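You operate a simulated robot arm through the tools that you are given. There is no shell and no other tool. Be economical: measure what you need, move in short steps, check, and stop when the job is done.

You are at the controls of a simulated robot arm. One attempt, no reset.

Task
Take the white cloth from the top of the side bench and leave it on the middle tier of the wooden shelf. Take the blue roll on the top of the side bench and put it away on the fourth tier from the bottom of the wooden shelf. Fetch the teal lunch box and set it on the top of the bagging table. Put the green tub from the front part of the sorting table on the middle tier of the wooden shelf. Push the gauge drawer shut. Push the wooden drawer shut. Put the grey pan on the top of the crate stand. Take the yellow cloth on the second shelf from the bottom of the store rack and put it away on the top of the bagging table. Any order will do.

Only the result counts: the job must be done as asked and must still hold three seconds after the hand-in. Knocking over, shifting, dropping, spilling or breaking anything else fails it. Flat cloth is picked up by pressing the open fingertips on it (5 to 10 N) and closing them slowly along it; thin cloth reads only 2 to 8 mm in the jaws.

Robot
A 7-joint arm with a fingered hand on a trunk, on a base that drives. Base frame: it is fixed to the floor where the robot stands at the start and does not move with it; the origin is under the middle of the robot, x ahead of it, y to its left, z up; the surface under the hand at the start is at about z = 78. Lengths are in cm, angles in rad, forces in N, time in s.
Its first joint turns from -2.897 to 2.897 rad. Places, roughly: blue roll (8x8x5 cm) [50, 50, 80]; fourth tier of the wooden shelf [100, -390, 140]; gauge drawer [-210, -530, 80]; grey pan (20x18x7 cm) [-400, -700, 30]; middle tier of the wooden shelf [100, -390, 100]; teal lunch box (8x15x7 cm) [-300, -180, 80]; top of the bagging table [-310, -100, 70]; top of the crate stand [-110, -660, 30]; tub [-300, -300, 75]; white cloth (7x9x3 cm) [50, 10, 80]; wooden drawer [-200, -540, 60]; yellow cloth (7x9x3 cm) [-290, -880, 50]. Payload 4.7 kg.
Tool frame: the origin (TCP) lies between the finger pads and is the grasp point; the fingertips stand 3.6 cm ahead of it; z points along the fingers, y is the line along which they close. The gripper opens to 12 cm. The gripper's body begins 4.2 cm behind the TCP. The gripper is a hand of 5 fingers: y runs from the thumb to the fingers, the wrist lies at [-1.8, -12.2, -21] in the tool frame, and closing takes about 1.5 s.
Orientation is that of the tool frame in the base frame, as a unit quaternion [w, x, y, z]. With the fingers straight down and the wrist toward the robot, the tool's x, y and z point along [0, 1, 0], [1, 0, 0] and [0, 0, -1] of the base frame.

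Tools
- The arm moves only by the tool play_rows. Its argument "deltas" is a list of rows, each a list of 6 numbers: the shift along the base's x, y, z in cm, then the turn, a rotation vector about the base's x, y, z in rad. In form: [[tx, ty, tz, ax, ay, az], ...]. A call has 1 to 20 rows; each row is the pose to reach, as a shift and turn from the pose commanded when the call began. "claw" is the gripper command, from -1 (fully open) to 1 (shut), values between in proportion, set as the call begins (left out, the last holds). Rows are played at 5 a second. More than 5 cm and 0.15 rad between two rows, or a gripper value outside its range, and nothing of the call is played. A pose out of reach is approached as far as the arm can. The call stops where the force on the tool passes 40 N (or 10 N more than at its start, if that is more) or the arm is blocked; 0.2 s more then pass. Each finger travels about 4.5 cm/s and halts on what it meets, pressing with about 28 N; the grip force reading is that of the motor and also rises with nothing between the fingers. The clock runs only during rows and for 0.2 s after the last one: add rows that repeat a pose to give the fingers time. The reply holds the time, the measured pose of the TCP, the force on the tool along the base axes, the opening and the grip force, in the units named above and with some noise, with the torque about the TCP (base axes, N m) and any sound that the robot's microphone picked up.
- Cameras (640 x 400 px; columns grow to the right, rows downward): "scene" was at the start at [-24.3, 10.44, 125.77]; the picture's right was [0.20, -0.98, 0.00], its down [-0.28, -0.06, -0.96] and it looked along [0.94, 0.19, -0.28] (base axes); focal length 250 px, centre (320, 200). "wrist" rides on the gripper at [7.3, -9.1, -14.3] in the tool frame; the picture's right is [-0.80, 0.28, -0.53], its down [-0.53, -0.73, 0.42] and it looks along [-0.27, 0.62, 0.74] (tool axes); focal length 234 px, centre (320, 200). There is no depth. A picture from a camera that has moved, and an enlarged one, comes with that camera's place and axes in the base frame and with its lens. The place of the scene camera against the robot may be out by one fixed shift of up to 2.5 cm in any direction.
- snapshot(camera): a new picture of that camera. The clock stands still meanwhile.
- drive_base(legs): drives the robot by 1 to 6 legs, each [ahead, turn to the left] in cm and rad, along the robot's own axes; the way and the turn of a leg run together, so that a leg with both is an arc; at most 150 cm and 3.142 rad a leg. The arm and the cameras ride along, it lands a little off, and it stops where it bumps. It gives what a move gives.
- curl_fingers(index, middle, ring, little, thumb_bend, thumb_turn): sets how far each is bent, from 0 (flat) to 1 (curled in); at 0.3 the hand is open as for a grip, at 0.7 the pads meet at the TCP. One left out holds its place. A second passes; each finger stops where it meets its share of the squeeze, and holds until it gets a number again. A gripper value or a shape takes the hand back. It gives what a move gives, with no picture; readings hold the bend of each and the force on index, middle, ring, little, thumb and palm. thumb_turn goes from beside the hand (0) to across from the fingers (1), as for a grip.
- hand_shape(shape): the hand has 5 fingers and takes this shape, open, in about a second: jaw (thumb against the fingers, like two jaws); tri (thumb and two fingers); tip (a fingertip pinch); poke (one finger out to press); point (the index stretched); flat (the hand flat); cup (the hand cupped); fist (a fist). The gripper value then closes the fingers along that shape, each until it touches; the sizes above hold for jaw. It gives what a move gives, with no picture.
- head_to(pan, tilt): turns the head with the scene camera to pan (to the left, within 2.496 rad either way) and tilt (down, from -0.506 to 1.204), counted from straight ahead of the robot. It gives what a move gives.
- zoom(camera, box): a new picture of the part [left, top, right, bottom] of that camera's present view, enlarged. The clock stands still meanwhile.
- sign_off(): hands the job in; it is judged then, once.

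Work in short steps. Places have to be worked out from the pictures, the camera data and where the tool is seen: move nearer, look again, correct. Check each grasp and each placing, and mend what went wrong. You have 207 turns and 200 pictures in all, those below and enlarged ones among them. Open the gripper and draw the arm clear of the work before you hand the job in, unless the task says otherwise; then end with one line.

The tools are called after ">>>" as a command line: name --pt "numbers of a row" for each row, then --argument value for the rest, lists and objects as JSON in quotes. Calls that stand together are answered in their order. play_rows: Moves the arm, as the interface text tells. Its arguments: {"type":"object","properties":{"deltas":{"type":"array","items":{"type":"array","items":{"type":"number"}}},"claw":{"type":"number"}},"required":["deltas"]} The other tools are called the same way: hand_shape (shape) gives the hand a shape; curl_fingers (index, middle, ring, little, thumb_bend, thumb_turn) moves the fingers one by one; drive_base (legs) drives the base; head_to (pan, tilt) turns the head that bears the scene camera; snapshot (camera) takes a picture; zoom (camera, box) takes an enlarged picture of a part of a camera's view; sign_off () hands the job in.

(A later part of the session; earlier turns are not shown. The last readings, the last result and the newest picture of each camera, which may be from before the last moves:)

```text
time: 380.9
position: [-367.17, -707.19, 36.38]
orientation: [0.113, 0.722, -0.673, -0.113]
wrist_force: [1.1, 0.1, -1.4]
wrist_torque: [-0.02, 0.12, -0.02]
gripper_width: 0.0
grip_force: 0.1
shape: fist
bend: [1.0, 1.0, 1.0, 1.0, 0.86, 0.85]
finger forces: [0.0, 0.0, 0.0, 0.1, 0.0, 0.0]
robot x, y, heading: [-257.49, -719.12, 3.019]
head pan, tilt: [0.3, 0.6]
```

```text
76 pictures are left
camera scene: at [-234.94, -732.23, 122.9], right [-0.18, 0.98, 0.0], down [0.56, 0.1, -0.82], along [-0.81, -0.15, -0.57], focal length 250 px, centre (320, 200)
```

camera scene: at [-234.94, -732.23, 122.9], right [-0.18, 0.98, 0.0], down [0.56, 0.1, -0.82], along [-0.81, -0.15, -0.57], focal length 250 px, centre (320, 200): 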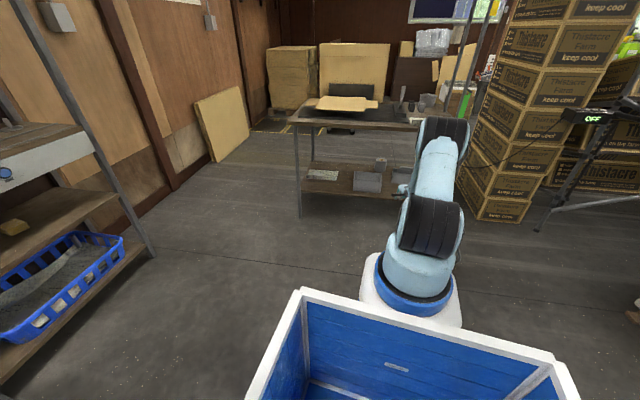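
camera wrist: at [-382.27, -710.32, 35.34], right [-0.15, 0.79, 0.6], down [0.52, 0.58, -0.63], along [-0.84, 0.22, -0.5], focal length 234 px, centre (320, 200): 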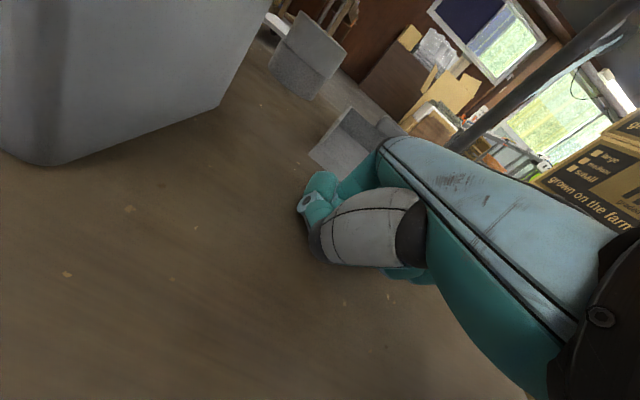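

Freed; table unmoved. Plan: hook the pan's back wall with bent fingers and pull it out with the base. Set fingers, thumb aside, and tilt to ≈0.9 at z≈33.5, outside the table.

>>> curl_fingers --index 0.3 --middle 0.3 --ring 0.3 --little 0.3 --thumb_bend 0.0 --thumb_turn 0.0

>>> play_rows --pt "0 0.5 0 0 0.12 0" --pt "0 1 0 0 0.24 0" --pt "0 1.5 0 0 0.36 0" --pt "0 2 0 0 0.48 0" --pt "0 2 -1 0 0.58 0" --pt "0 2 -2.5 0 0.58 0" --pt "0 2 -2.5 0 0.58 0"

>>> snapshot --camera "wrist"

>>> snapshot --camera "scene"

```text
time: 381.9
position: [-367.2, -707.17, 36.37]
orientation: [0.115, 0.723, -0.672, -0.113]
wrist_force: [0.9, -0.8, -0.9]
wrist_torque: [0.0, 0.02, 0.01]
gripper_width: 18.96
grip_force: 0.0
shape: fingers
bend: [0.3, 0.3, 0.3, 0.3, 0.0, 0.0]
finger forces: [0.0, 0.1, 0.0, 0.1, 0.0, 0.0]
robot x, y, heading: [-257.72, -719.2, 3.019]
head pan, tilt: [0.3, 0.6]
```

```text
time: 383.5
position: [-367.09, -705.17, 33.88]
orientation: [0.302, 0.659, -0.612, -0.316]
wrist_force: [-0.2, -0.4, 0.2]
wrist_torque: [0.01, -0.01, -0.01]
gripper_width: 18.96
grip_force: 0.2
shape: fingers
bend: [0.3, 0.3, 0.3, 0.3, 0.0, 0.0]
finger forces: [0.0, 0.1, 0.1, 0.0, 0.1, 0.0]
robot x, y, heading: [-257.45, -719.26, 3.02]
head pan, tilt: [0.3, 0.6]
```

```text
75 pictures are left
camera wrist: at [-349.73, -711.61, 35.44], right [0.2, 0.79, 0.58], down [0.09, 0.58, -0.81], along [-0.98, 0.21, 0.04], focal length 234 px, centre (320, 200)
```

wrist: 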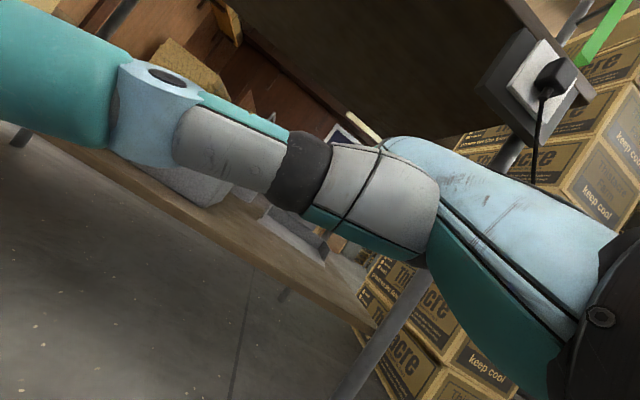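

```text
74 pictures are left
camera scene: at [-234.92, -732.23, 122.89], right [-0.18, 0.98, 0.0], down [0.56, 0.1, -0.82], along [-0.81, -0.15, -0.57], focal length 250 px, centre (320, 200)
```

scene: 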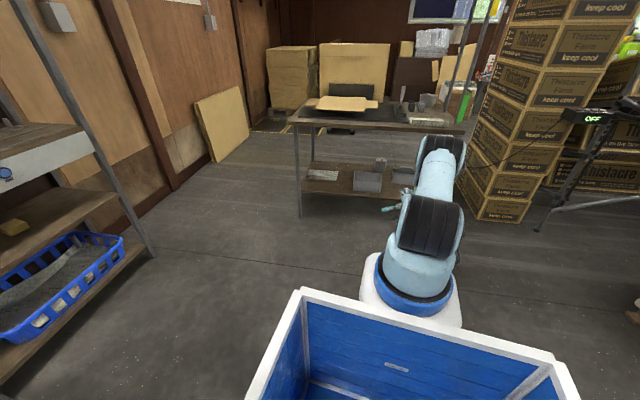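

The outstretched thumb is in the way (and would hit the bin). Curl the thumb across the palm instead, then look.

>>> curl_fingers --thumb_bend 1.0 --thumb_turn 0.9

>>> snapshot --camera "wrist"

```text
time: 384.5
position: [-367.02, -705.16, 33.93]
orientation: [0.302, 0.66, -0.612, -0.316]
wrist_force: [0.3, 0.4, 0.6]
wrist_torque: [-0.03, 0.01, 0.0]
gripper_width: 3.5
grip_force: 0.0
shape: fingers
bend: [0.3, 0.3, 0.3, 0.3, 0.98, 0.92]
finger forces: [0.0, 0.0, 0.0, 0.0, 0.0, 0.0]
robot x, y, heading: [-257.12, -719.39, 3.018]
head pan, tilt: [0.3, 0.6]
```

```text
73 pictures are left
camera wrist: at [-349.73, -711.62, 35.45], right [0.2, 0.79, 0.58], down [0.09, 0.58, -0.81], along [-0.98, 0.21, 0.04], focal length 234 px, centre (320, 200)
```

wrist: 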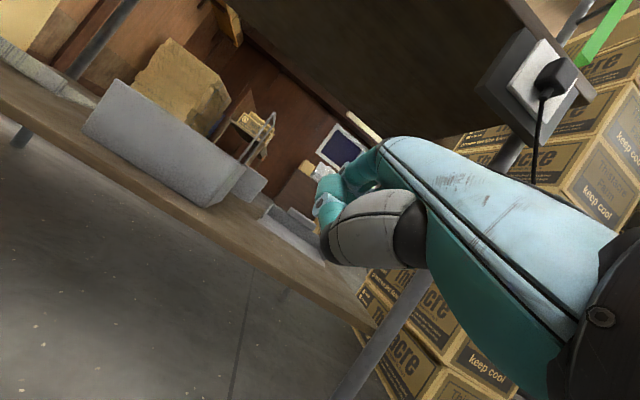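

Clear lane to the pan. Raise 2 cm and drive in 44 cm, then check.

>>> play_rows --pt "0 0 1 0 0 0" --pt "0 0 2 0 0 0"

>>> drive_base --legs '[[36, 0]]'

>>> snapshot --camera "wrist"

>>> snapshot --camera "scene"

```text
time: 385.1
position: [-367.12, -705.13, 35.83]
orientation: [0.301, 0.66, -0.612, -0.315]
wrist_force: [-0.4, -0.2, 0.5]
wrist_torque: [-0.01, 0.04, -0.02]
gripper_width: 3.54
grip_force: 0.0
shape: fingers
bend: [0.3, 0.3, 0.3, 0.3, 0.98, 0.92]
finger forces: [0.0, 0.1, 0.1, 0.0, 0.1, 0.0]
robot x, y, heading: [-257.3, -719.54, 3.022]
head pan, tilt: [0.3, 0.6]
```

```text
time: 387.4
position: [-402.29, -700.49, 35.77]
orientation: [0.3, 0.658, -0.614, -0.317]
wrist_force: [0.3, 0.7, 0.1]
wrist_torque: [-0.01, -0.01, 0.02]
gripper_width: 3.52
grip_force: 0.1
shape: fingers
bend: [0.3, 0.3, 0.3, 0.3, 0.98, 0.92]
finger forces: [0.0, 0.0, 0.0, 0.0, 0.0, 0.1]
robot x, y, heading: [-292.62, -715.0, 3.017]
head pan, tilt: [0.3, 0.6]
```

```text
72 pictures are left
camera wrist: at [-384.92, -706.94, 37.4], right [0.2, 0.79, 0.58], down [0.09, 0.58, -0.81], along [-0.98, 0.22, 0.04], focal length 234 px, centre (320, 200)
```

wrist: 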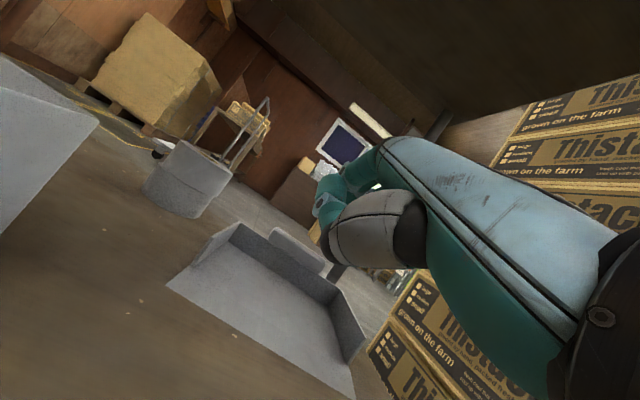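

```text
71 pictures are left
camera scene: at [-270.15, -727.92, 122.89], right [-0.17, 0.98, 0.0], down [0.56, 0.1, -0.82], along [-0.81, -0.14, -0.57], focal length 250 px, centre (320, 200)
```

scene: 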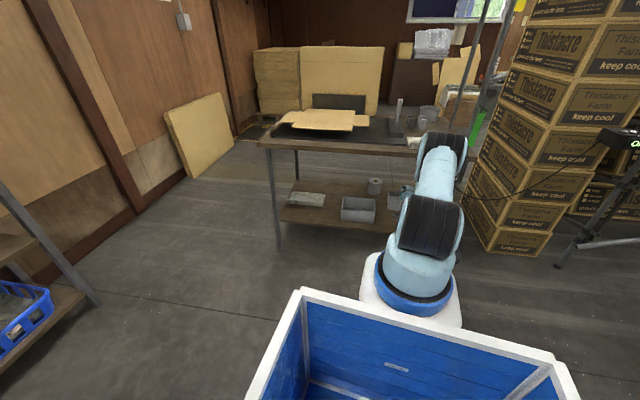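

Superb view: the handle is an upright lug on the back wall (top z≈32, y −702…−692, x≈−418…−423). So I can pinch it: thumb in front, fingers behind. Set the jaw shape, claw −0.3, and drive in 14 cm.

>>> hand_shape --shape "jaw"

>>> play_rows --pt "0 0.8 0 0 0 0" --pt "0 1.5 0.5 0 0 0" --pt "0 1.5 0.5 0 0 0" --pt "0 1.5 0.5 0 0 0" --claw -0.3

>>> drive_base --legs '[[14, 0]]'

>>> snapshot --camera "wrist"

```text
time: 388.3
position: [-402.2, -700.45, 35.86]
orientation: [0.3, 0.658, -0.613, -0.316]
wrist_force: [0.2, 0.9, 1.3]
wrist_torque: [-0.02, -0.06, 0.02]
gripper_width: 11.96
grip_force: 0.0
shape: jaw
bend: [0.3, 0.3, 0.3, 0.3, 0.3, 0.97]
finger forces: [0.0, 0.0, 0.0, 0.0, 0.0, 0.0]
robot x, y, heading: [-292.8, -714.94, 3.019]
head pan, tilt: [0.3, 0.6]
```

```text
time: 389.3
position: [-402.23, -698.83, 36.43]
orientation: [0.301, 0.659, -0.613, -0.315]
wrist_force: [0.3, 0.0, -0.6]
wrist_torque: [0.01, 0.01, 0.01]
gripper_width: 7.84
grip_force: 0.1
shape: jaw
bend: [0.27, 0.39, 0.36, 0.36, 0.63, 1.0]
finger forces: [0.0, 0.0, 0.1, 0.0, 0.0, 0.0]
robot x, y, heading: [-292.69, -714.67, 3.018]
head pan, tilt: [0.3, 0.6]
```

```text
time: 390.4
position: [-405.9, -698.78, 31.45]
orientation: [0.283, 0.666, -0.629, -0.285]
wrist_force: [1.7, 0.9, 0.4]
wrist_torque: [-0.06, 0.01, 0.05]
gripper_width: 7.73
grip_force: 0.0
shape: jaw
bend: [0.28, 0.39, 0.36, 0.36, 0.64, 1.0]
finger forces: [0.0, 0.0, 0.0, 0.0, 1.5, 0.0]
robot x, y, heading: [-300.46, -713.93, 3.017]
head pan, tilt: [0.3, 0.6]
stopped in leg 1: the robot was blocked; the commanded pose is now the measured one
```

```text
70 pictures are left
camera wrist: at [-388.83, -705.27, 34.49], right [0.16, 0.8, 0.58], down [0.16, 0.56, -0.81], along [-0.97, 0.22, -0.04], focal length 234 px, centre (320, 200)
```

wrist: 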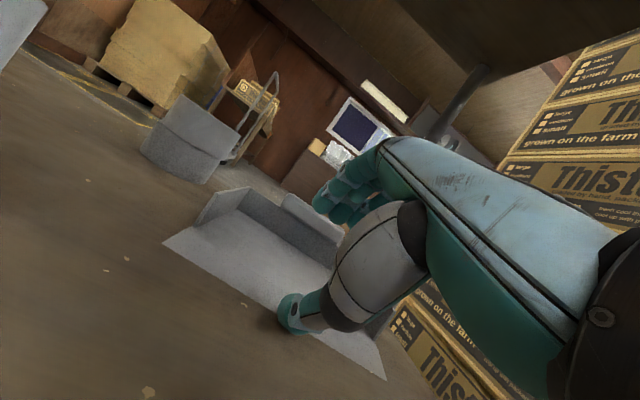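

The forearm touched the table edge again. Back off at once 8 cm.

>>> drive_base --legs '[[-8, 0]]'

>>> snapshot --camera "scene"

```text
time: 391.5
position: [-398.22, -699.73, 31.51]
orientation: [0.284, 0.667, -0.628, -0.284]
wrist_force: [0.2, 0.4, -0.7]
wrist_torque: [0.01, -0.03, 0.02]
gripper_width: 7.79
grip_force: 0.0
shape: jaw
bend: [0.28, 0.39, 0.36, 0.36, 0.63, 1.0]
finger forces: [0.0, 0.0, 0.1, 0.0, 0.1, 0.1]
robot x, y, heading: [-292.58, -715.0, 3.021]
head pan, tilt: [0.3, 0.6]
```

```text
69 pictures are left
camera scene: at [-270.07, -727.82, 122.89], right [-0.18, 0.98, 0.0], down [0.56, 0.1, -0.82], along [-0.81, -0.15, -0.57], focal length 250 px, centre (320, 200)
```

scene: 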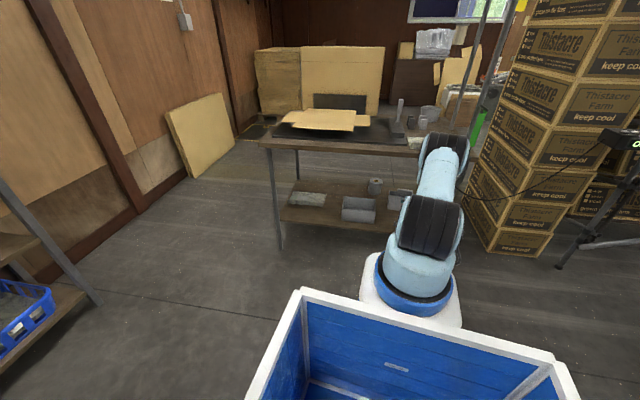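

I'll use a more stretched arm (robot farther away) so the forearm lies flatter. Back off and extend the hand outward, checking reach.

>>> drive_base --legs '[[-28, 0]]'

>>> play_rows --pt "-2 0 1 0 0.02 0" --pt "-4 0 2 0 0.04 0" --pt "-6 0 3 0 0.05 0" --pt "-8 0 4 0 0.05 0" --pt "-10 0 5 0 0.05 0" --pt "-12 0 5 0 0.05 0" --pt "-14 0 5 0 0.05 0" --pt "-16 0 5 0 0.05 0"

>>> snapshot --camera "scene"

```text
time: 393.4
position: [-370.24, -703.44, 31.55]
orientation: [0.284, 0.668, -0.627, -0.283]
wrist_force: [-0.3, -1.5, 0.1]
wrist_torque: [0.01, 0.02, 0.02]
gripper_width: 7.77
grip_force: 0.0
shape: jaw
bend: [0.28, 0.39, 0.36, 0.36, 0.63, 1.0]
finger forces: [0.1, 0.0, 0.0, 0.1, 0.1, 0.0]
robot x, y, heading: [-264.39, -718.45, 3.025]
head pan, tilt: [0.3, 0.6]
```

```text
time: 395.2
position: [-386.22, -703.57, 36.4]
orientation: [0.299, 0.66, -0.621, -0.3]
wrist_force: [-0.1, -0.3, 0.1]
wrist_torque: [0.01, 0.0, 0.05]
gripper_width: 7.78
grip_force: 0.0
shape: jaw
bend: [0.28, 0.39, 0.36, 0.36, 0.63, 1.0]
finger forces: [0.0, 0.1, 0.0, 0.1, 0.1, 0.1]
robot x, y, heading: [-264.76, -718.21, 3.025]
head pan, tilt: [0.3, 0.6]
```

```text
68 pictures are left
camera scene: at [-242.05, -731.22, 122.9], right [-0.18, 0.98, 0.0], down [0.56, 0.1, -0.82], along [-0.81, -0.15, -0.57], focal length 250 px, centre (320, 200)
```

scene: 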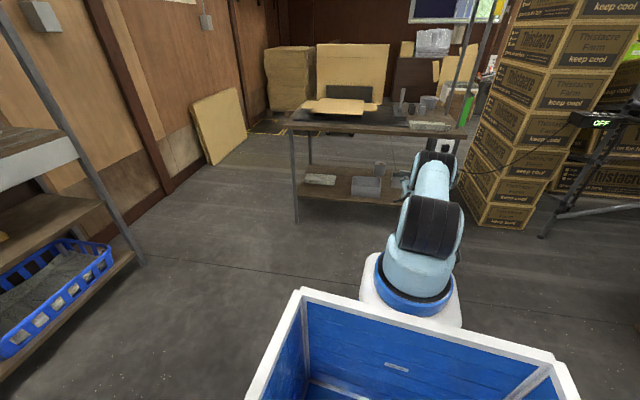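

Reachable at 121 cm. Extend further to flatten the arm more.

>>> play_rows --pt "-2 0 0 0 0 0" --pt "-4 0 0 0 0 0" --pt "-6 0 0 0 0 0" --pt "-8 0 0 0 0 0" --pt "-8 0 0 0 0 0"

>>> snapshot --camera "wrist"

>>> snapshot --camera "scene"

```text
time: 396.4
position: [-393.91, -703.34, 36.91]
orientation: [0.3, 0.66, -0.62, -0.301]
wrist_force: [0.5, 0.3, 0.2]
wrist_torque: [-0.02, -0.01, -0.03]
gripper_width: 7.76
grip_force: 0.1
shape: jaw
bend: [0.28, 0.39, 0.36, 0.36, 0.63, 1.0]
finger forces: [0.0, 0.1, 0.1, 0.1, 0.1, 0.1]
out of reach, approached as far as the arm can: row 4, 5
robot x, y, heading: [-264.85, -718.5, 3.023]
head pan, tilt: [0.3, 0.6]
```

```text
67 pictures are left
camera wrist: at [-376.62, -709.92, 39.02], right [0.18, 0.8, 0.57], down [0.11, 0.56, -0.82], along [-0.98, 0.22, 0.01], focal length 234 px, centre (320, 200)
```

wrist: 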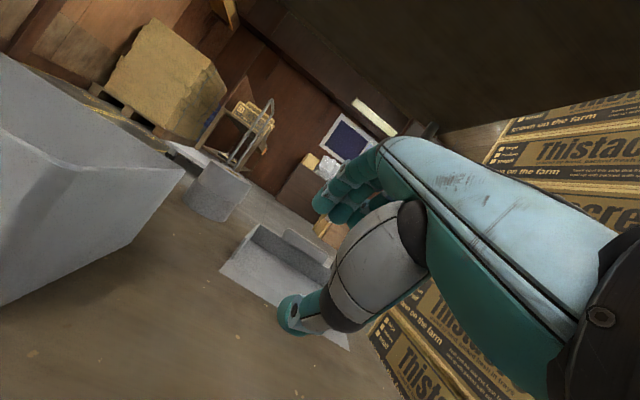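

```text
66 pictures are left
camera scene: at [-242.05, -731.22, 122.89], right [-0.18, 0.98, 0.0], down [0.56, 0.1, -0.82], along [-0.81, -0.15, -0.57], focal length 250 px, centre (320, 200)
```

scene: 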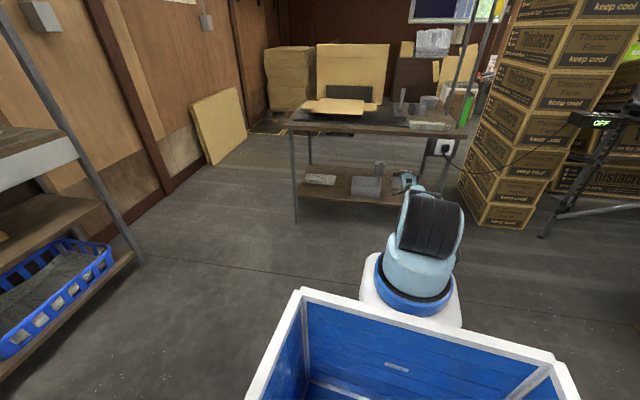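

The arm is now straight and low. Pull back 3 cm, shift +2 in y, and drive in 24 cm.

>>> play_rows --pt "2 1 0 0 0 0" --pt "3 2 0 0 0 0" --pt "3 2 0 0 0 0"

>>> drive_base --legs '[[20, 0]]'

>>> snapshot --camera "wrist"

```text
time: 397.2
position: [-390.81, -701.36, 36.78]
orientation: [0.299, 0.66, -0.62, -0.301]
wrist_force: [0.1, 0.1, 0.8]
wrist_torque: [-0.01, 0.0, 0.0]
gripper_width: 7.81
grip_force: 0.1
shape: jaw
bend: [0.28, 0.39, 0.36, 0.36, 0.63, 1.0]
finger forces: [0.0, 0.0, 0.0, 0.0, 0.0, 0.0]
robot x, y, heading: [-264.48, -718.29, 3.024]
head pan, tilt: [0.3, 0.6]
```

```text
time: 398.8
position: [-410.65, -698.88, 36.87]
orientation: [0.299, 0.659, -0.621, -0.301]
wrist_force: [-0.3, 0.3, -0.5]
wrist_torque: [0.0, 0.02, -0.01]
gripper_width: 7.79
grip_force: 0.1
shape: jaw
bend: [0.28, 0.39, 0.36, 0.36, 0.63, 1.0]
finger forces: [0.1, 0.0, 0.1, 0.0, 0.1, 0.0]
robot x, y, heading: [-284.58, -715.83, 3.026]
head pan, tilt: [0.3, 0.6]
```

```text
65 pictures are left
camera wrist: at [-393.32, -705.37, 38.99], right [0.18, 0.8, 0.57], down [0.11, 0.56, -0.82], along [-0.98, 0.22, 0.01], focal length 234 px, centre (320, 200)
```

wrist: 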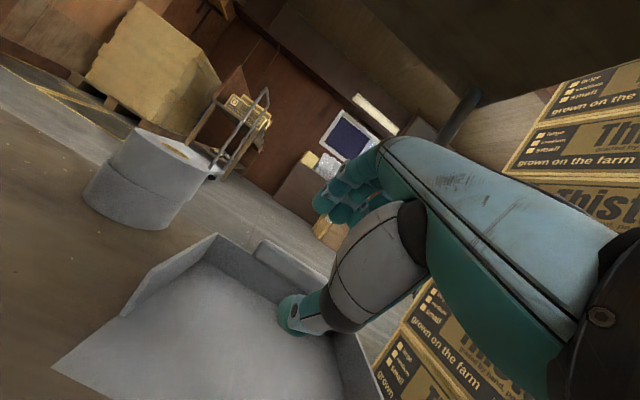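

Close to the handle. Reduce tilt to ≈0.4 in place (arm almost straight, so the forearm stays below the tabletop).

>>> play_rows --pt "0 0 0 0 -0.1 0" --pt "0 0 0 0 -0.2 0" --pt "0 0 0 0 -0.3 0" --pt "0 0 0 0 -0.4 0" --pt "0 0 0 0 -0.48 0" --pt "0 0 0 0 -0.48 0" --claw -0.4

>>> snapshot --camera "wrist"

>>> snapshot --camera "scene"

```text
time: 400.4
position: [-409.49, -700.42, 34.5]
orientation: [0.137, 0.718, -0.671, -0.123]
wrist_force: [-0.1, -0.6, 0.2]
wrist_torque: [-0.03, 0.0, 0.0]
gripper_width: 8.41
grip_force: 0.0
shape: jaw
bend: [0.27, 0.37, 0.35, 0.35, 0.6, 0.99]
finger forces: [0.0, 0.0, 0.0, 0.1, 0.0, 0.1]
robot x, y, heading: [-284.47, -715.8, 3.037]
head pan, tilt: [0.3, 0.6]
stopped in row 6: the arm was blocked; the commanded pose is now the measured one
```

```text
64 pictures are left
camera wrist: at [-395.27, -706.71, 44.78], right [-0.13, 0.8, 0.58], down [0.49, 0.56, -0.66], along [-0.86, 0.2, -0.47], focal length 234 px, centre (320, 200)
```

wrist: 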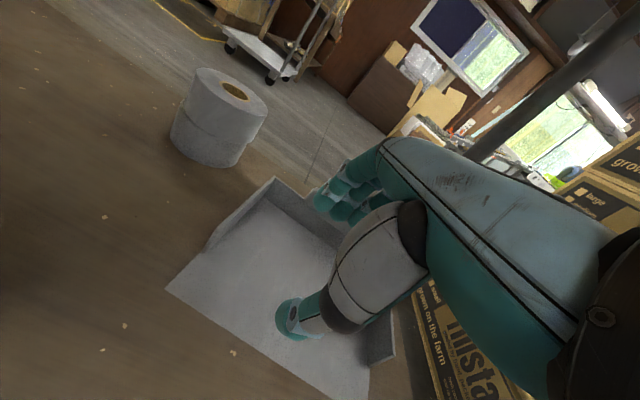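

```text
63 pictures are left
camera scene: at [-261.62, -728.53, 122.9], right [-0.19, 0.98, 0.0], down [0.55, 0.11, -0.82], along [-0.81, -0.16, -0.57], focal length 250 px, centre (320, 200)
```

scene: 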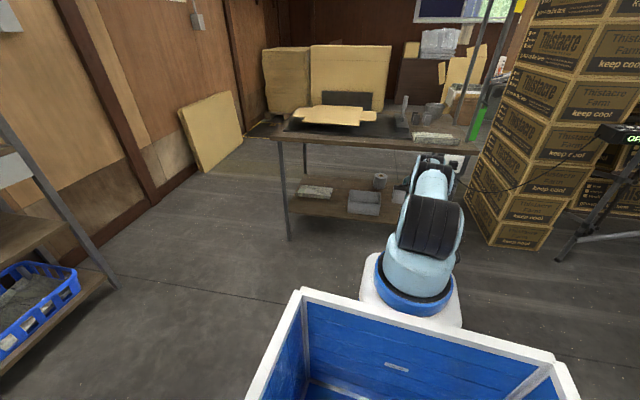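

The outlet box on the right (y>−696, z>62) is brushing the forearm. Restore a bit of tilt (≈0.6) and stay at y≈−701 (left part of handle).

>>> play_rows --pt "0 0 0 0 0.1 0" --pt "0 0 0.3 0 0.2 0" --pt "0 -0.3 1 0 0.25 0" --pt "0 -0.5 1 0 0.25 0"

>>> snapshot --camera "wrist"

```text
time: 401.4
position: [-409.58, -700.71, 35.57]
orientation: [0.221, 0.696, -0.649, -0.213]
wrist_force: [-0.4, 0.0, -0.4]
wrist_torque: [-0.01, -0.01, 0.0]
gripper_width: 8.4
grip_force: 0.0
shape: jaw
bend: [0.27, 0.37, 0.35, 0.35, 0.6, 0.99]
finger forces: [0.1, 0.0, 0.1, 0.0, 0.0, 0.0]
robot x, y, heading: [-284.27, -715.83, 3.036]
head pan, tilt: [0.3, 0.6]
```

```text
62 pictures are left
camera wrist: at [-393.29, -707.1, 42.1], right [0.03, 0.8, 0.6], down [0.31, 0.56, -0.77], along [-0.95, 0.2, -0.23], focal length 234 px, centre (320, 200)
```

wrist: 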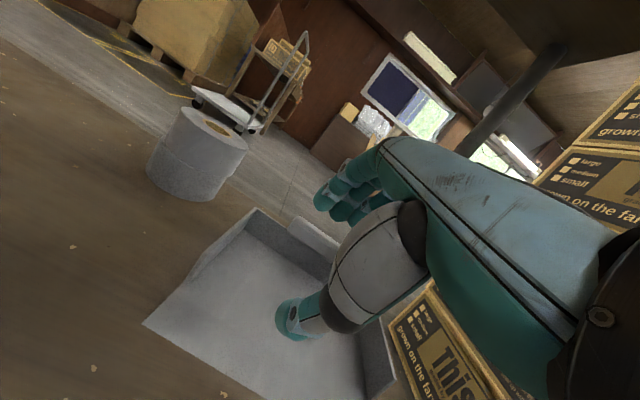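

Drive in 8.3 cm to bring thumb just before and fingers just behind the handle.

>>> drive_base --legs '[[8.3, 0]]'

>>> snapshot --camera "wrist"

```text
time: 402.5
position: [-417.88, -700.2, 35.52]
orientation: [0.22, 0.698, -0.648, -0.211]
wrist_force: [0.6, -0.1, 0.5]
wrist_torque: [-0.04, 0.01, -0.01]
gripper_width: 8.38
grip_force: 0.1
shape: jaw
bend: [0.27, 0.37, 0.35, 0.35, 0.6, 0.99]
finger forces: [0.0, 0.0, 0.1, 0.0, 0.0, 0.0]
robot x, y, heading: [-292.85, -715.03, 3.039]
head pan, tilt: [0.3, 0.6]
```

```text
61 pictures are left
camera wrist: at [-401.58, -706.38, 42.01], right [0.02, 0.8, 0.6], down [0.31, 0.56, -0.77], along [-0.95, 0.2, -0.24], focal length 234 px, centre (320, 200)
```

wrist: 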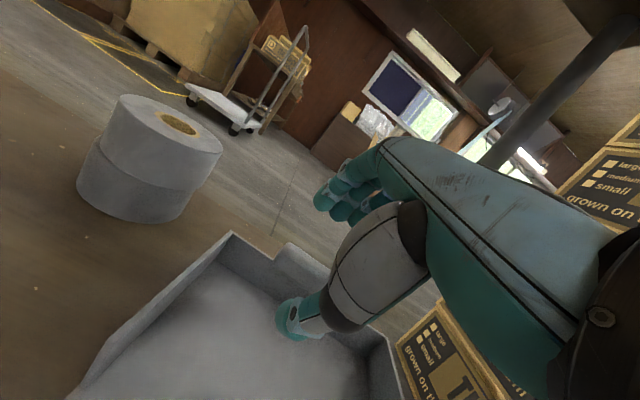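

Thumb ≈3 cm before the wall, fingertips ≈3 cm behind the handle. Lower 3.7 cm, then close.

>>> play_rows --pt "0 0 -1.2 0 0 0" --pt "0 0 -2.4 0 0 0" --pt "0 0 -3.4 0 0 0" --pt "0 0 -3.7 0 0 0"

>>> snapshot --camera "wrist"

```text
time: 403.5
position: [-417.88, -700.05, 31.82]
orientation: [0.22, 0.697, -0.649, -0.211]
wrist_force: [-0.2, 0.6, 1.3]
wrist_torque: [0.02, -0.04, -0.04]
gripper_width: 8.4
grip_force: 0.1
shape: jaw
bend: [0.27, 0.37, 0.35, 0.35, 0.6, 0.99]
finger forces: [0.0, 0.0, 0.0, 0.0, 0.1, 0.1]
robot x, y, heading: [-292.55, -715.22, 3.038]
head pan, tilt: [0.3, 0.6]
```

```text
60 pictures are left
camera wrist: at [-401.6, -706.36, 38.3], right [0.02, 0.8, 0.6], down [0.31, 0.56, -0.77], along [-0.95, 0.2, -0.24], focal length 234 px, centre (320, 200)
```

wrist: 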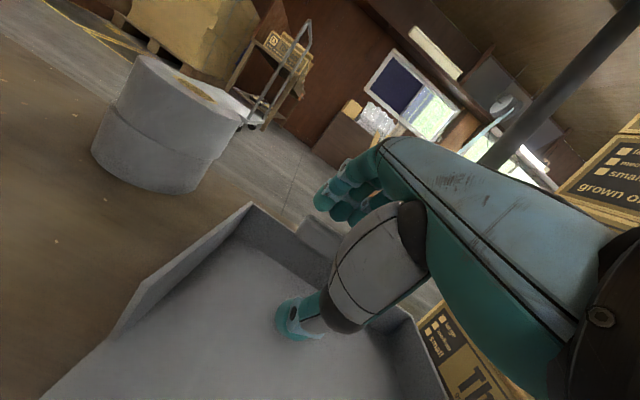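

Handle is between thumb and fingers. Close.

>>> play_rows --pt "0 0 0 0 0 0" --pt "0 0 0 0 0 0" --pt "0 0 0 0 0 0" --pt "0 0 0 0 0 0" --pt "0 0 0 0 0 0" --pt "0 0 0 0 0 0" --pt "0 0 0 0 0 0" --pt "0 0 0 0 0 0" --claw 1

>>> snapshot --camera "wrist"

```text
time: 405.3
position: [-417.83, -700.23, 31.72]
orientation: [0.22, 0.697, -0.649, -0.211]
wrist_force: [0.3, -0.3, 0.0]
wrist_torque: [0.08, -0.04, 0.04]
gripper_width: 2.43
grip_force: 27.8
shape: jaw
bend: [0.74, 0.44, 0.44, 0.42, 0.53, 1.0]
finger forces: [12.3, 7.3, 3.1, 0.0, 18.9, 0.0]
robot x, y, heading: [-292.78, -715.03, 3.036]
head pan, tilt: [0.3, 0.6]
```

```text
59 pictures are left
camera wrist: at [-401.59, -706.36, 38.29], right [0.02, 0.8, 0.6], down [0.31, 0.56, -0.77], along [-0.95, 0.2, -0.24], focal length 234 px, centre (320, 200)
```

wrist: 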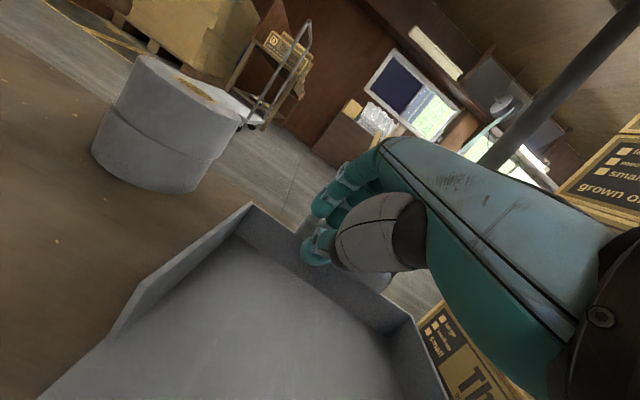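

Firm pinch on the handle (2.4 cm). Lift 1.2 cm and check.

>>> play_rows --pt "0 0 0.5 0 0 0" --pt "0 0 1.2 0 0 0" --pt "0 0 1.2 0 0 0"

>>> snapshot --camera "wrist"

```text
time: 406.1
position: [-417.99, -700.15, 32.9]
orientation: [0.22, 0.698, -0.648, -0.211]
wrist_force: [0.4, 0.8, -1.0]
wrist_torque: [-0.01, -0.02, -0.01]
gripper_width: 2.41
grip_force: 28.6
shape: jaw
bend: [0.74, 0.45, 0.45, 0.42, 0.53, 1.0]
finger forces: [12.5, 6.6, 2.5, 0.1, 18.4, 0.1]
robot x, y, heading: [-293.06, -715.11, 3.032]
head pan, tilt: [0.3, 0.6]
```

```text
58 pictures are left
camera wrist: at [-401.64, -706.43, 39.4], right [0.02, 0.8, 0.6], down [0.31, 0.56, -0.77], along [-0.95, 0.2, -0.24], focal length 234 px, centre (320, 200)
```

wrist: 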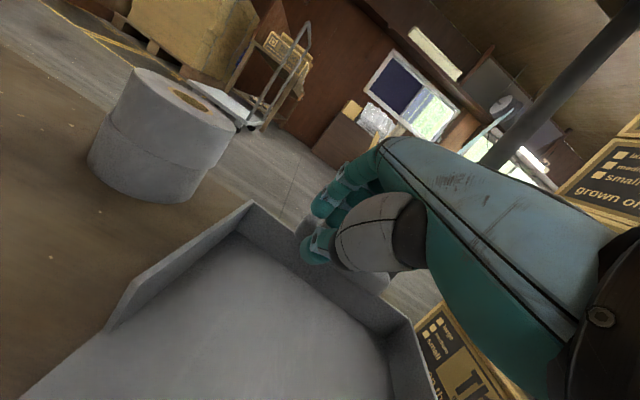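

The pan is held and light (~1 N). Drive straight back 50 cm out of the table.

>>> drive_base --legs '[[-50, 0]]'

>>> snapshot --camera "wrist"

>>> snapshot --camera "scene"

```text
time: 409.1
position: [-367.99, -707.44, 32.95]
orientation: [0.222, 0.703, -0.642, -0.21]
wrist_force: [-0.6, 0.4, -0.6]
wrist_torque: [-0.02, 0.0, -0.02]
gripper_width: 2.37
grip_force: 28.1
shape: jaw
bend: [0.74, 0.45, 0.45, 0.42, 0.53, 1.0]
finger forces: [12.8, 6.4, 1.7, 0.0, 17.7, 0.0]
robot x, y, heading: [-242.61, -719.56, 3.052]
head pan, tilt: [0.3, 0.6]
```

```text
57 pictures are left
camera wrist: at [-351.61, -713.33, 39.43], right [0.01, 0.8, 0.6], down [0.3, 0.57, -0.77], along [-0.95, 0.19, -0.24], focal length 234 px, centre (320, 200)
```

wrist: 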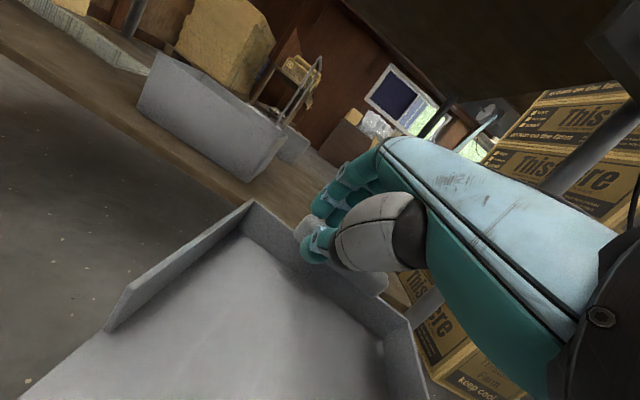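

```text
56 pictures are left
camera scene: at [-219.53, -732.11, 122.9], right [-0.21, 0.98, 0.0], down [0.55, 0.12, -0.82], along [-0.81, -0.17, -0.57], focal length 250 px, centre (320, 200)
```

scene: 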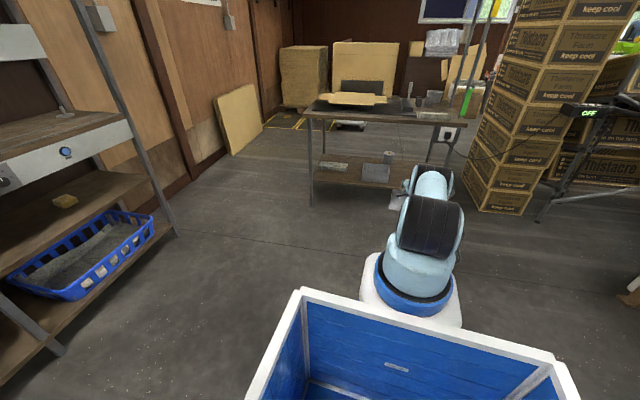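

The pan is out. Raise it and bring it nearer (distance ≈85 cm), then turn right toward the crate stand.

>>> play_rows --pt "2 0 3 0 0 0" --pt "5 0 6.5 0 0 0" --pt "8 0 10 0 0 0" --pt "12 0 12.5 0 0 0" --pt "16 0 15 0 0 0" --pt "20 0 17.5 0 0 0" --pt "24 0 20 0 0 0" --pt "28 0 22.5 0 0 0" --pt "32 0 25 0 0 0" --pt "36 0 27 0 0 0" --pt "40 0 28 0 0 0" --pt "40 0 28 0 0 0"

>>> drive_base --legs '[[0, -2.59], [48, 0]]'

>>> snapshot --camera "wrist"

>>> snapshot --camera "scene"

```text
time: 411.7
position: [-327.85, -707.42, 60.92]
orientation: [0.222, 0.703, -0.642, -0.209]
wrist_force: [-0.3, -0.5, -0.5]
wrist_torque: [-0.03, 0.04, 0.03]
gripper_width: 2.38
grip_force: 27.8
shape: jaw
bend: [0.74, 0.45, 0.45, 0.42, 0.53, 1.0]
finger forces: [12.6, 6.3, 1.5, 0.1, 17.4, 0.1]
robot x, y, heading: [-242.24, -719.93, 3.049]
head pan, tilt: [0.3, 0.6]
```

```text
time: 420.7
position: [-118.53, -669.03, 60.91]
orientation: [0.145, 0.441, 0.844, 0.268]
wrist_force: [-0.2, 0.2, -0.8]
wrist_torque: [0.01, 0.01, -0.01]
gripper_width: 2.32
grip_force: 27.8
shape: jaw
bend: [0.74, 0.45, 0.45, 0.42, 0.54, 1.0]
finger forces: [10.6, 5.6, 0.9, 0.0, 16.3, 0.0]
robot x, y, heading: [-199.2, -700.11, 0.429]
head pan, tilt: [0.3, 0.6]
```

```text
55 pictures are left
camera wrist: at [-135.72, -672.0, 67.4], right [0.39, -0.7, 0.6], down [0.02, -0.64, -0.77], along [0.92, 0.31, -0.24], focal length 234 px, centre (320, 200)
```

wrist: 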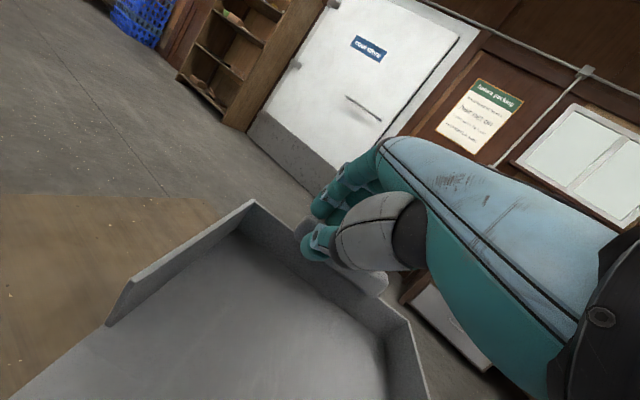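

```text
54 pictures are left
camera scene: at [-226.26, -700.15, 122.89], right [0.67, -0.75, 0.0], down [-0.42, -0.38, -0.82], along [0.62, 0.55, -0.57], focal length 250 px, centre (320, 200)
```

scene: 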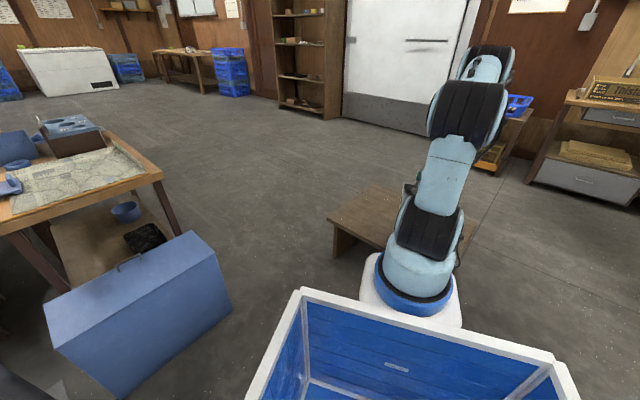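

Stand top is about z 30, x −140…−88, y −698…−630. Drive 10 cm closer to centre the pan, then lower.

>>> drive_base --legs '[[10, 0]]'

>>> play_rows --pt "0 0 -4 0 0 0" --pt "0 0 -8 0 0 0" --pt "0 0 -12 0 0 0" --pt "0 0 -16 0 0 0" --pt "0 0 -19 0 0 0" --pt "0 0 -21 0 0 0" --pt "0 0 -21 0 0 0"

>>> snapshot --camera "wrist"

>>> snapshot --camera "scene"

```text
time: 421.9
position: [-109.39, -664.83, 60.89]
orientation: [0.145, 0.441, 0.844, 0.269]
wrist_force: [0.4, 0.4, -1.8]
wrist_torque: [0.04, 0.02, -0.02]
gripper_width: 2.34
grip_force: 28.7
shape: jaw
bend: [0.74, 0.45, 0.45, 0.42, 0.54, 1.0]
finger forces: [10.5, 5.7, 0.8, 0.0, 16.4, 0.1]
robot x, y, heading: [-189.93, -695.99, 0.424]
head pan, tilt: [0.3, 0.6]
```

```text
time: 423.5
position: [-109.58, -664.87, 39.79]
orientation: [0.145, 0.44, 0.844, 0.269]
wrist_force: [0.8, 0.3, 0.2]
wrist_torque: [-0.02, -0.01, -0.02]
gripper_width: 1.69
grip_force: 28.3
shape: jaw
bend: [0.75, 0.5, 0.46, 0.42, 0.63, 1.0]
finger forces: [0.1, 0.2, 0.0, 0.0, 0.1, 0.0]
robot x, y, heading: [-190.0, -695.88, 0.433]
head pan, tilt: [0.3, 0.6]
```

```text
53 pictures are left
camera wrist: at [-126.65, -667.91, 46.37], right [0.39, -0.7, 0.6], down [0.02, -0.64, -0.77], along [0.92, 0.31, -0.24], focal length 234 px, centre (320, 200)
```

wrist: 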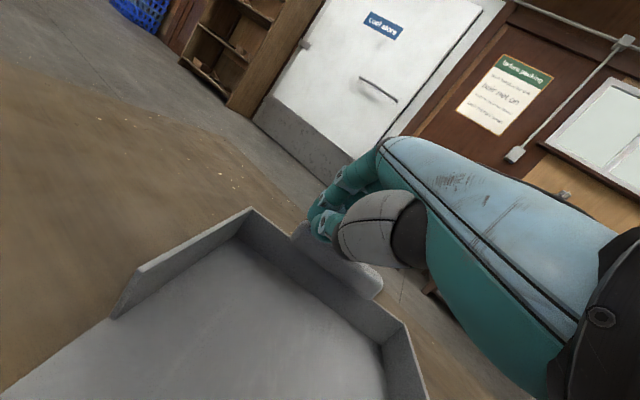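

```text
52 pictures are left
camera scene: at [-217.15, -696.0, 122.89], right [0.67, -0.75, 0.0], down [-0.42, -0.38, -0.83], along [0.62, 0.55, -0.57], focal length 250 px, centre (320, 200)
```

scene: 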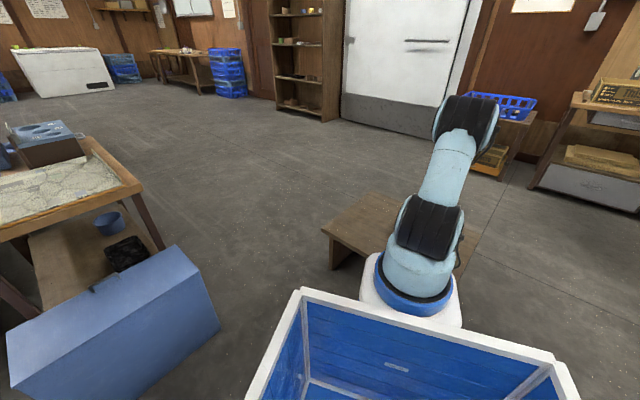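

The pan has touched down (grip force on handle gone). Open and lift straight off, then look.

>>> play_rows --pt "0 0 0.3 0 0 0" --pt "0 0 0.3 0 0 0" --pt "0 0 0.3 0 0 0" --pt "0 0 0.3 0 0 0" --pt "0 0 0.3 0 0 0" --pt "0 0 3 0 0 0" --pt "0 0 7 0 0 0" --pt "0 0 11 0 0 0" --pt "0 0 15 0 0 0" --pt "0 0 19 0 0 0" --pt "0 0 23 0 0 0" --pt "0 0 27 0 0 0" --claw -0.4

>>> snapshot --camera "wrist"

```text
time: 426.1
position: [-109.53, -664.97, 67.06]
orientation: [0.144, 0.441, 0.844, 0.268]
wrist_force: [-0.2, -0.4, 0.1]
wrist_torque: [0.03, -0.02, 0.02]
gripper_width: 8.39
grip_force: 0.1
shape: jaw
bend: [0.27, 0.37, 0.35, 0.35, 0.6, 0.99]
finger forces: [0.1, 0.0, 0.0, 0.0, 0.0, 0.0]
robot x, y, heading: [-190.24, -696.05, 0.428]
head pan, tilt: [0.3, 0.6]
```

```text
51 pictures are left
camera wrist: at [-126.61, -667.91, 73.51], right [0.39, -0.7, 0.6], down [0.02, -0.64, -0.77], along [0.92, 0.31, -0.24], focal length 234 px, centre (320, 200)
```

wrist: 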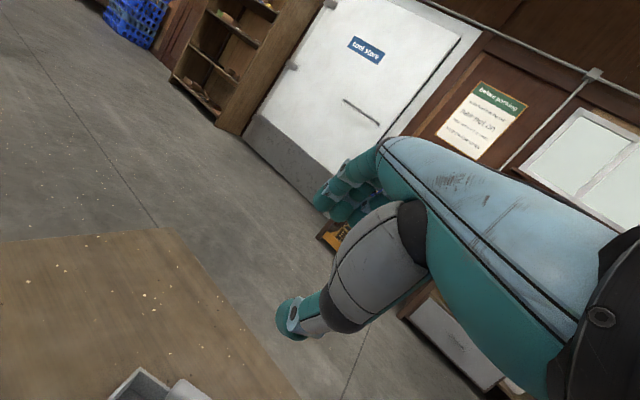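

The pan stands on the crate stand. Retract the arm upright, then drive to face the store rack near the yellow cloth, taking a look back at the stand on the way.

>>> play_rows --pt "-2.5 -1 3.5 -0.02 0.06 0" --pt "-5 -2 7 -0.04 0.12 0" --pt "-7.5 -3 10.5 -0.065 0.18 0" --pt "-10 -4 14 -0.087 0.24 0" --pt "-12.5 -5 17.5 -0.11 0.3 0" --pt "-15 -6 21 -0.13 0.36 0" --pt "-17.5 -7 24.5 -0.15 0.42 0" --pt "-20 -8 28 -0.171 0.47 0"

>>> snapshot --camera "wrist"

>>> drive_base --legs '[[0, -2.89], [130, 0], [0, 0.886]]'

>>> head_to --pan 0.25 --tilt 0.6

>>> snapshot --camera "scene"

>>> snapshot --camera "wrist"

```text
time: 427.9
position: [-129.58, -672.85, 94.98]
orientation: [-0.018, 0.478, 0.874, 0.085]
wrist_force: [-0.8, -0.3, 0.1]
wrist_torque: [0.01, 0.03, -0.03]
gripper_width: 8.38
grip_force: 0.0
shape: jaw
bend: [0.27, 0.37, 0.35, 0.35, 0.6, 0.99]
finger forces: [0.1, 0.0, 0.1, 0.1, 0.0, 0.0]
robot x, y, heading: [-190.38, -696.03, 0.431]
head pan, tilt: [0.3, 0.6]
```

```text
50 pictures are left
camera wrist: at [-141.81, -674.09, 108.81], right [0.64, -0.61, 0.46], down [-0.3, -0.76, -0.57], along [0.7, 0.23, -0.68], focal length 234 px, centre (320, 200)
```

wrist: 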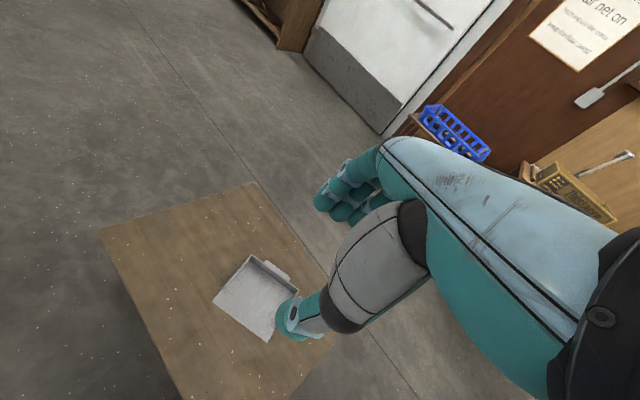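

```text
time: 443.4
position: [-292.45, -842.28, 94.95]
orientation: [0.062, 0.993, 0.073, 0.062]
wrist_force: [1.0, 0.2, -0.4]
wrist_torque: [-0.02, 0.02, -0.02]
gripper_width: 8.38
grip_force: 0.0
shape: jaw
bend: [0.27, 0.37, 0.35, 0.35, 0.6, 0.99]
finger forces: [0.1, 0.0, 0.0, 0.0, 0.0, 0.0]
robot x, y, heading: [-288.72, -777.77, -1.565]
head pan, tilt: [0.3, 0.6]
```

```text
time: 444.0
position: [-292.4, -842.33, 94.83]
orientation: [0.062, 0.993, 0.074, 0.062]
wrist_force: [-0.9, 0.3, 0.8]
wrist_torque: [-0.01, 0.04, -0.02]
gripper_width: 8.39
grip_force: 0.1
shape: jaw
bend: [0.27, 0.37, 0.35, 0.35, 0.6, 0.99]
finger forces: [0.0, 0.0, 0.0, 0.1, 0.1, 0.0]
robot x, y, heading: [-289.15, -777.54, -1.565]
head pan, tilt: [0.25, 0.6]
```

```text
49 pictures are left
camera scene: at [-279.2, -752.61, 122.89], right [-0.97, -0.25, 0.0], down [-0.14, 0.55, -0.83], along [0.21, -0.8, -0.56], focal length 250 px, centre (320, 200)
```

scene: 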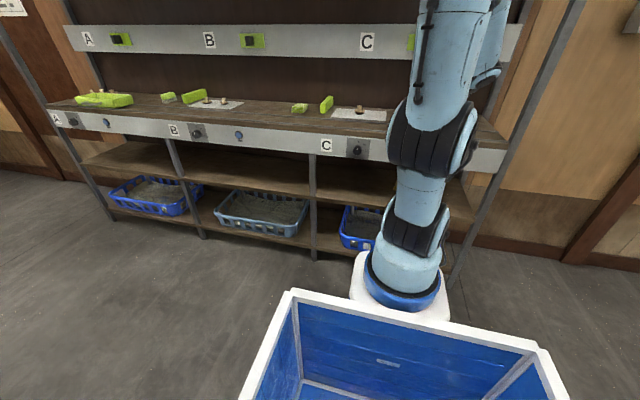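

```text
48 pictures are left
camera wrist: at [-288.38, -830.6, 108.82], right [-0.82, -0.34, 0.46], down [-0.57, 0.59, -0.58], along [-0.08, -0.73, -0.67], focal length 234 px, centre (320, 200)
```

wrist: 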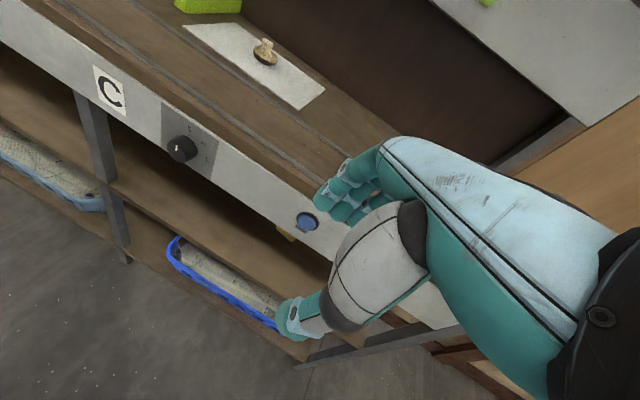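

Pan confirmed on the stand. For the cloth (shelf ≈z 50, panel bottom ≈70, depth ≈17 cm) I'll use a sideways-closing, nearly horizontal hand. Back up 12 cm and yaw the hand by +1.42 first.

>>> drive_base --legs '[[-14, 0]]'

>>> play_rows --pt "0 0 -1 0 0 0.14" --pt "0 0 -2 0 0 0.28" --pt "0 0 -3 0 0 0.42" --pt "0 0 -4 0 0 0.56" --pt "0 0 -5 0 0 0.7" --pt "0 0 -6 0 0 0.84" --pt "0 0 -7 0 0 0.98" --pt "0 0 -8 0 0 1.12" --pt "0 0 -9 0 0 1.26" --pt "0 0 -10 0 0 1.42" --claw -1

>>> play_rows --pt "0 1 -3 0 0.128 0" --pt "0 2 -6 0 0.128 0" --pt "0 3 -9 0 0.128 0"

>>> play_rows --pt "0 1 -2 -0.14 0 0" --pt "0 2 -4 -0.28 0 0" --pt "0 2 -6 -0.42 0 0" --pt "0 2 -8 -0.56 0 0" --pt "0 2 -10 -0.7 0 0" --pt "0 2 -12 -0.84 0 0" --pt "0 2 -14 -0.98 0 0" --pt "0 2 -16 -1.12 0 0" --pt "0 2 -18 -1.19 0 0"

>>> snapshot --camera "wrist"

```text
time: 445.3
position: [-292.47, -828.18, 94.78]
orientation: [0.062, 0.993, 0.073, 0.062]
wrist_force: [0.0, 0.7, -0.5]
wrist_torque: [0.0, 0.0, 0.01]
gripper_width: 8.37
grip_force: 0.1
shape: jaw
bend: [0.27, 0.37, 0.35, 0.35, 0.6, 0.99]
finger forces: [0.0, 0.1, 0.0, 0.0, 0.0, 0.0]
robot x, y, heading: [-288.95, -763.88, -1.564]
head pan, tilt: [0.25, 0.6]
```

```text
refused: row 10 steps farther than a row can; nothing moved
```

```text
time: 446.1
position: [-292.53, -825.23, 85.91]
orientation: [0.058, 0.995, 0.077, -0.002]
wrist_force: [-0.6, 0.0, -0.5]
wrist_torque: [0.03, 0.01, 0.03]
gripper_width: 8.37
grip_force: 0.0
shape: jaw
bend: [0.27, 0.37, 0.35, 0.35, 0.6, 0.99]
finger forces: [0.1, 0.1, 0.0, 0.0, 0.0, 0.1]
robot x, y, heading: [-289.32, -763.71, -1.564]
head pan, tilt: [0.25, 0.6]
```

```text
time: 448.1
position: [-294.31, -824.42, 71.89]
orientation: [0.605, 0.791, 0.076, -0.053]
wrist_force: [-0.1, -0.3, 0.1]
wrist_torque: [0.01, -0.03, -0.03]
gripper_width: 8.42
grip_force: 0.1
shape: jaw
bend: [0.27, 0.37, 0.35, 0.35, 0.6, 0.99]
finger forces: [0.0, 0.0, 0.1, 0.1, 0.1, 0.0]
out of reach, approached as far as the arm can: row 9
robot x, y, heading: [-288.96, -763.73, -1.563]
head pan, tilt: [0.25, 0.6]
```

```text
47 pictures are left
camera wrist: at [-289.01, -807.91, 65.91], right [-0.74, 0.39, 0.54], down [-0.65, -0.25, -0.71], along [-0.14, -0.89, 0.44], focal length 234 px, centre (320, 200)
```

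wrist: 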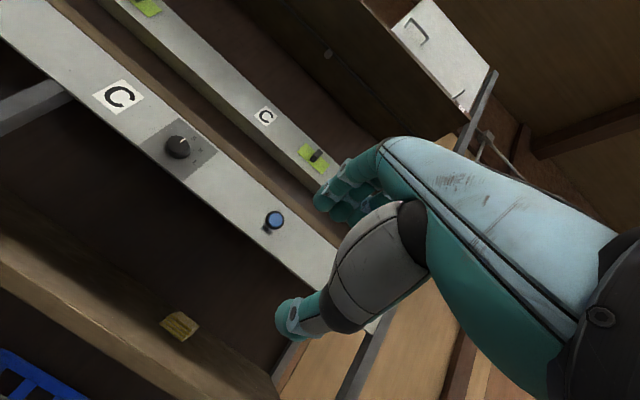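

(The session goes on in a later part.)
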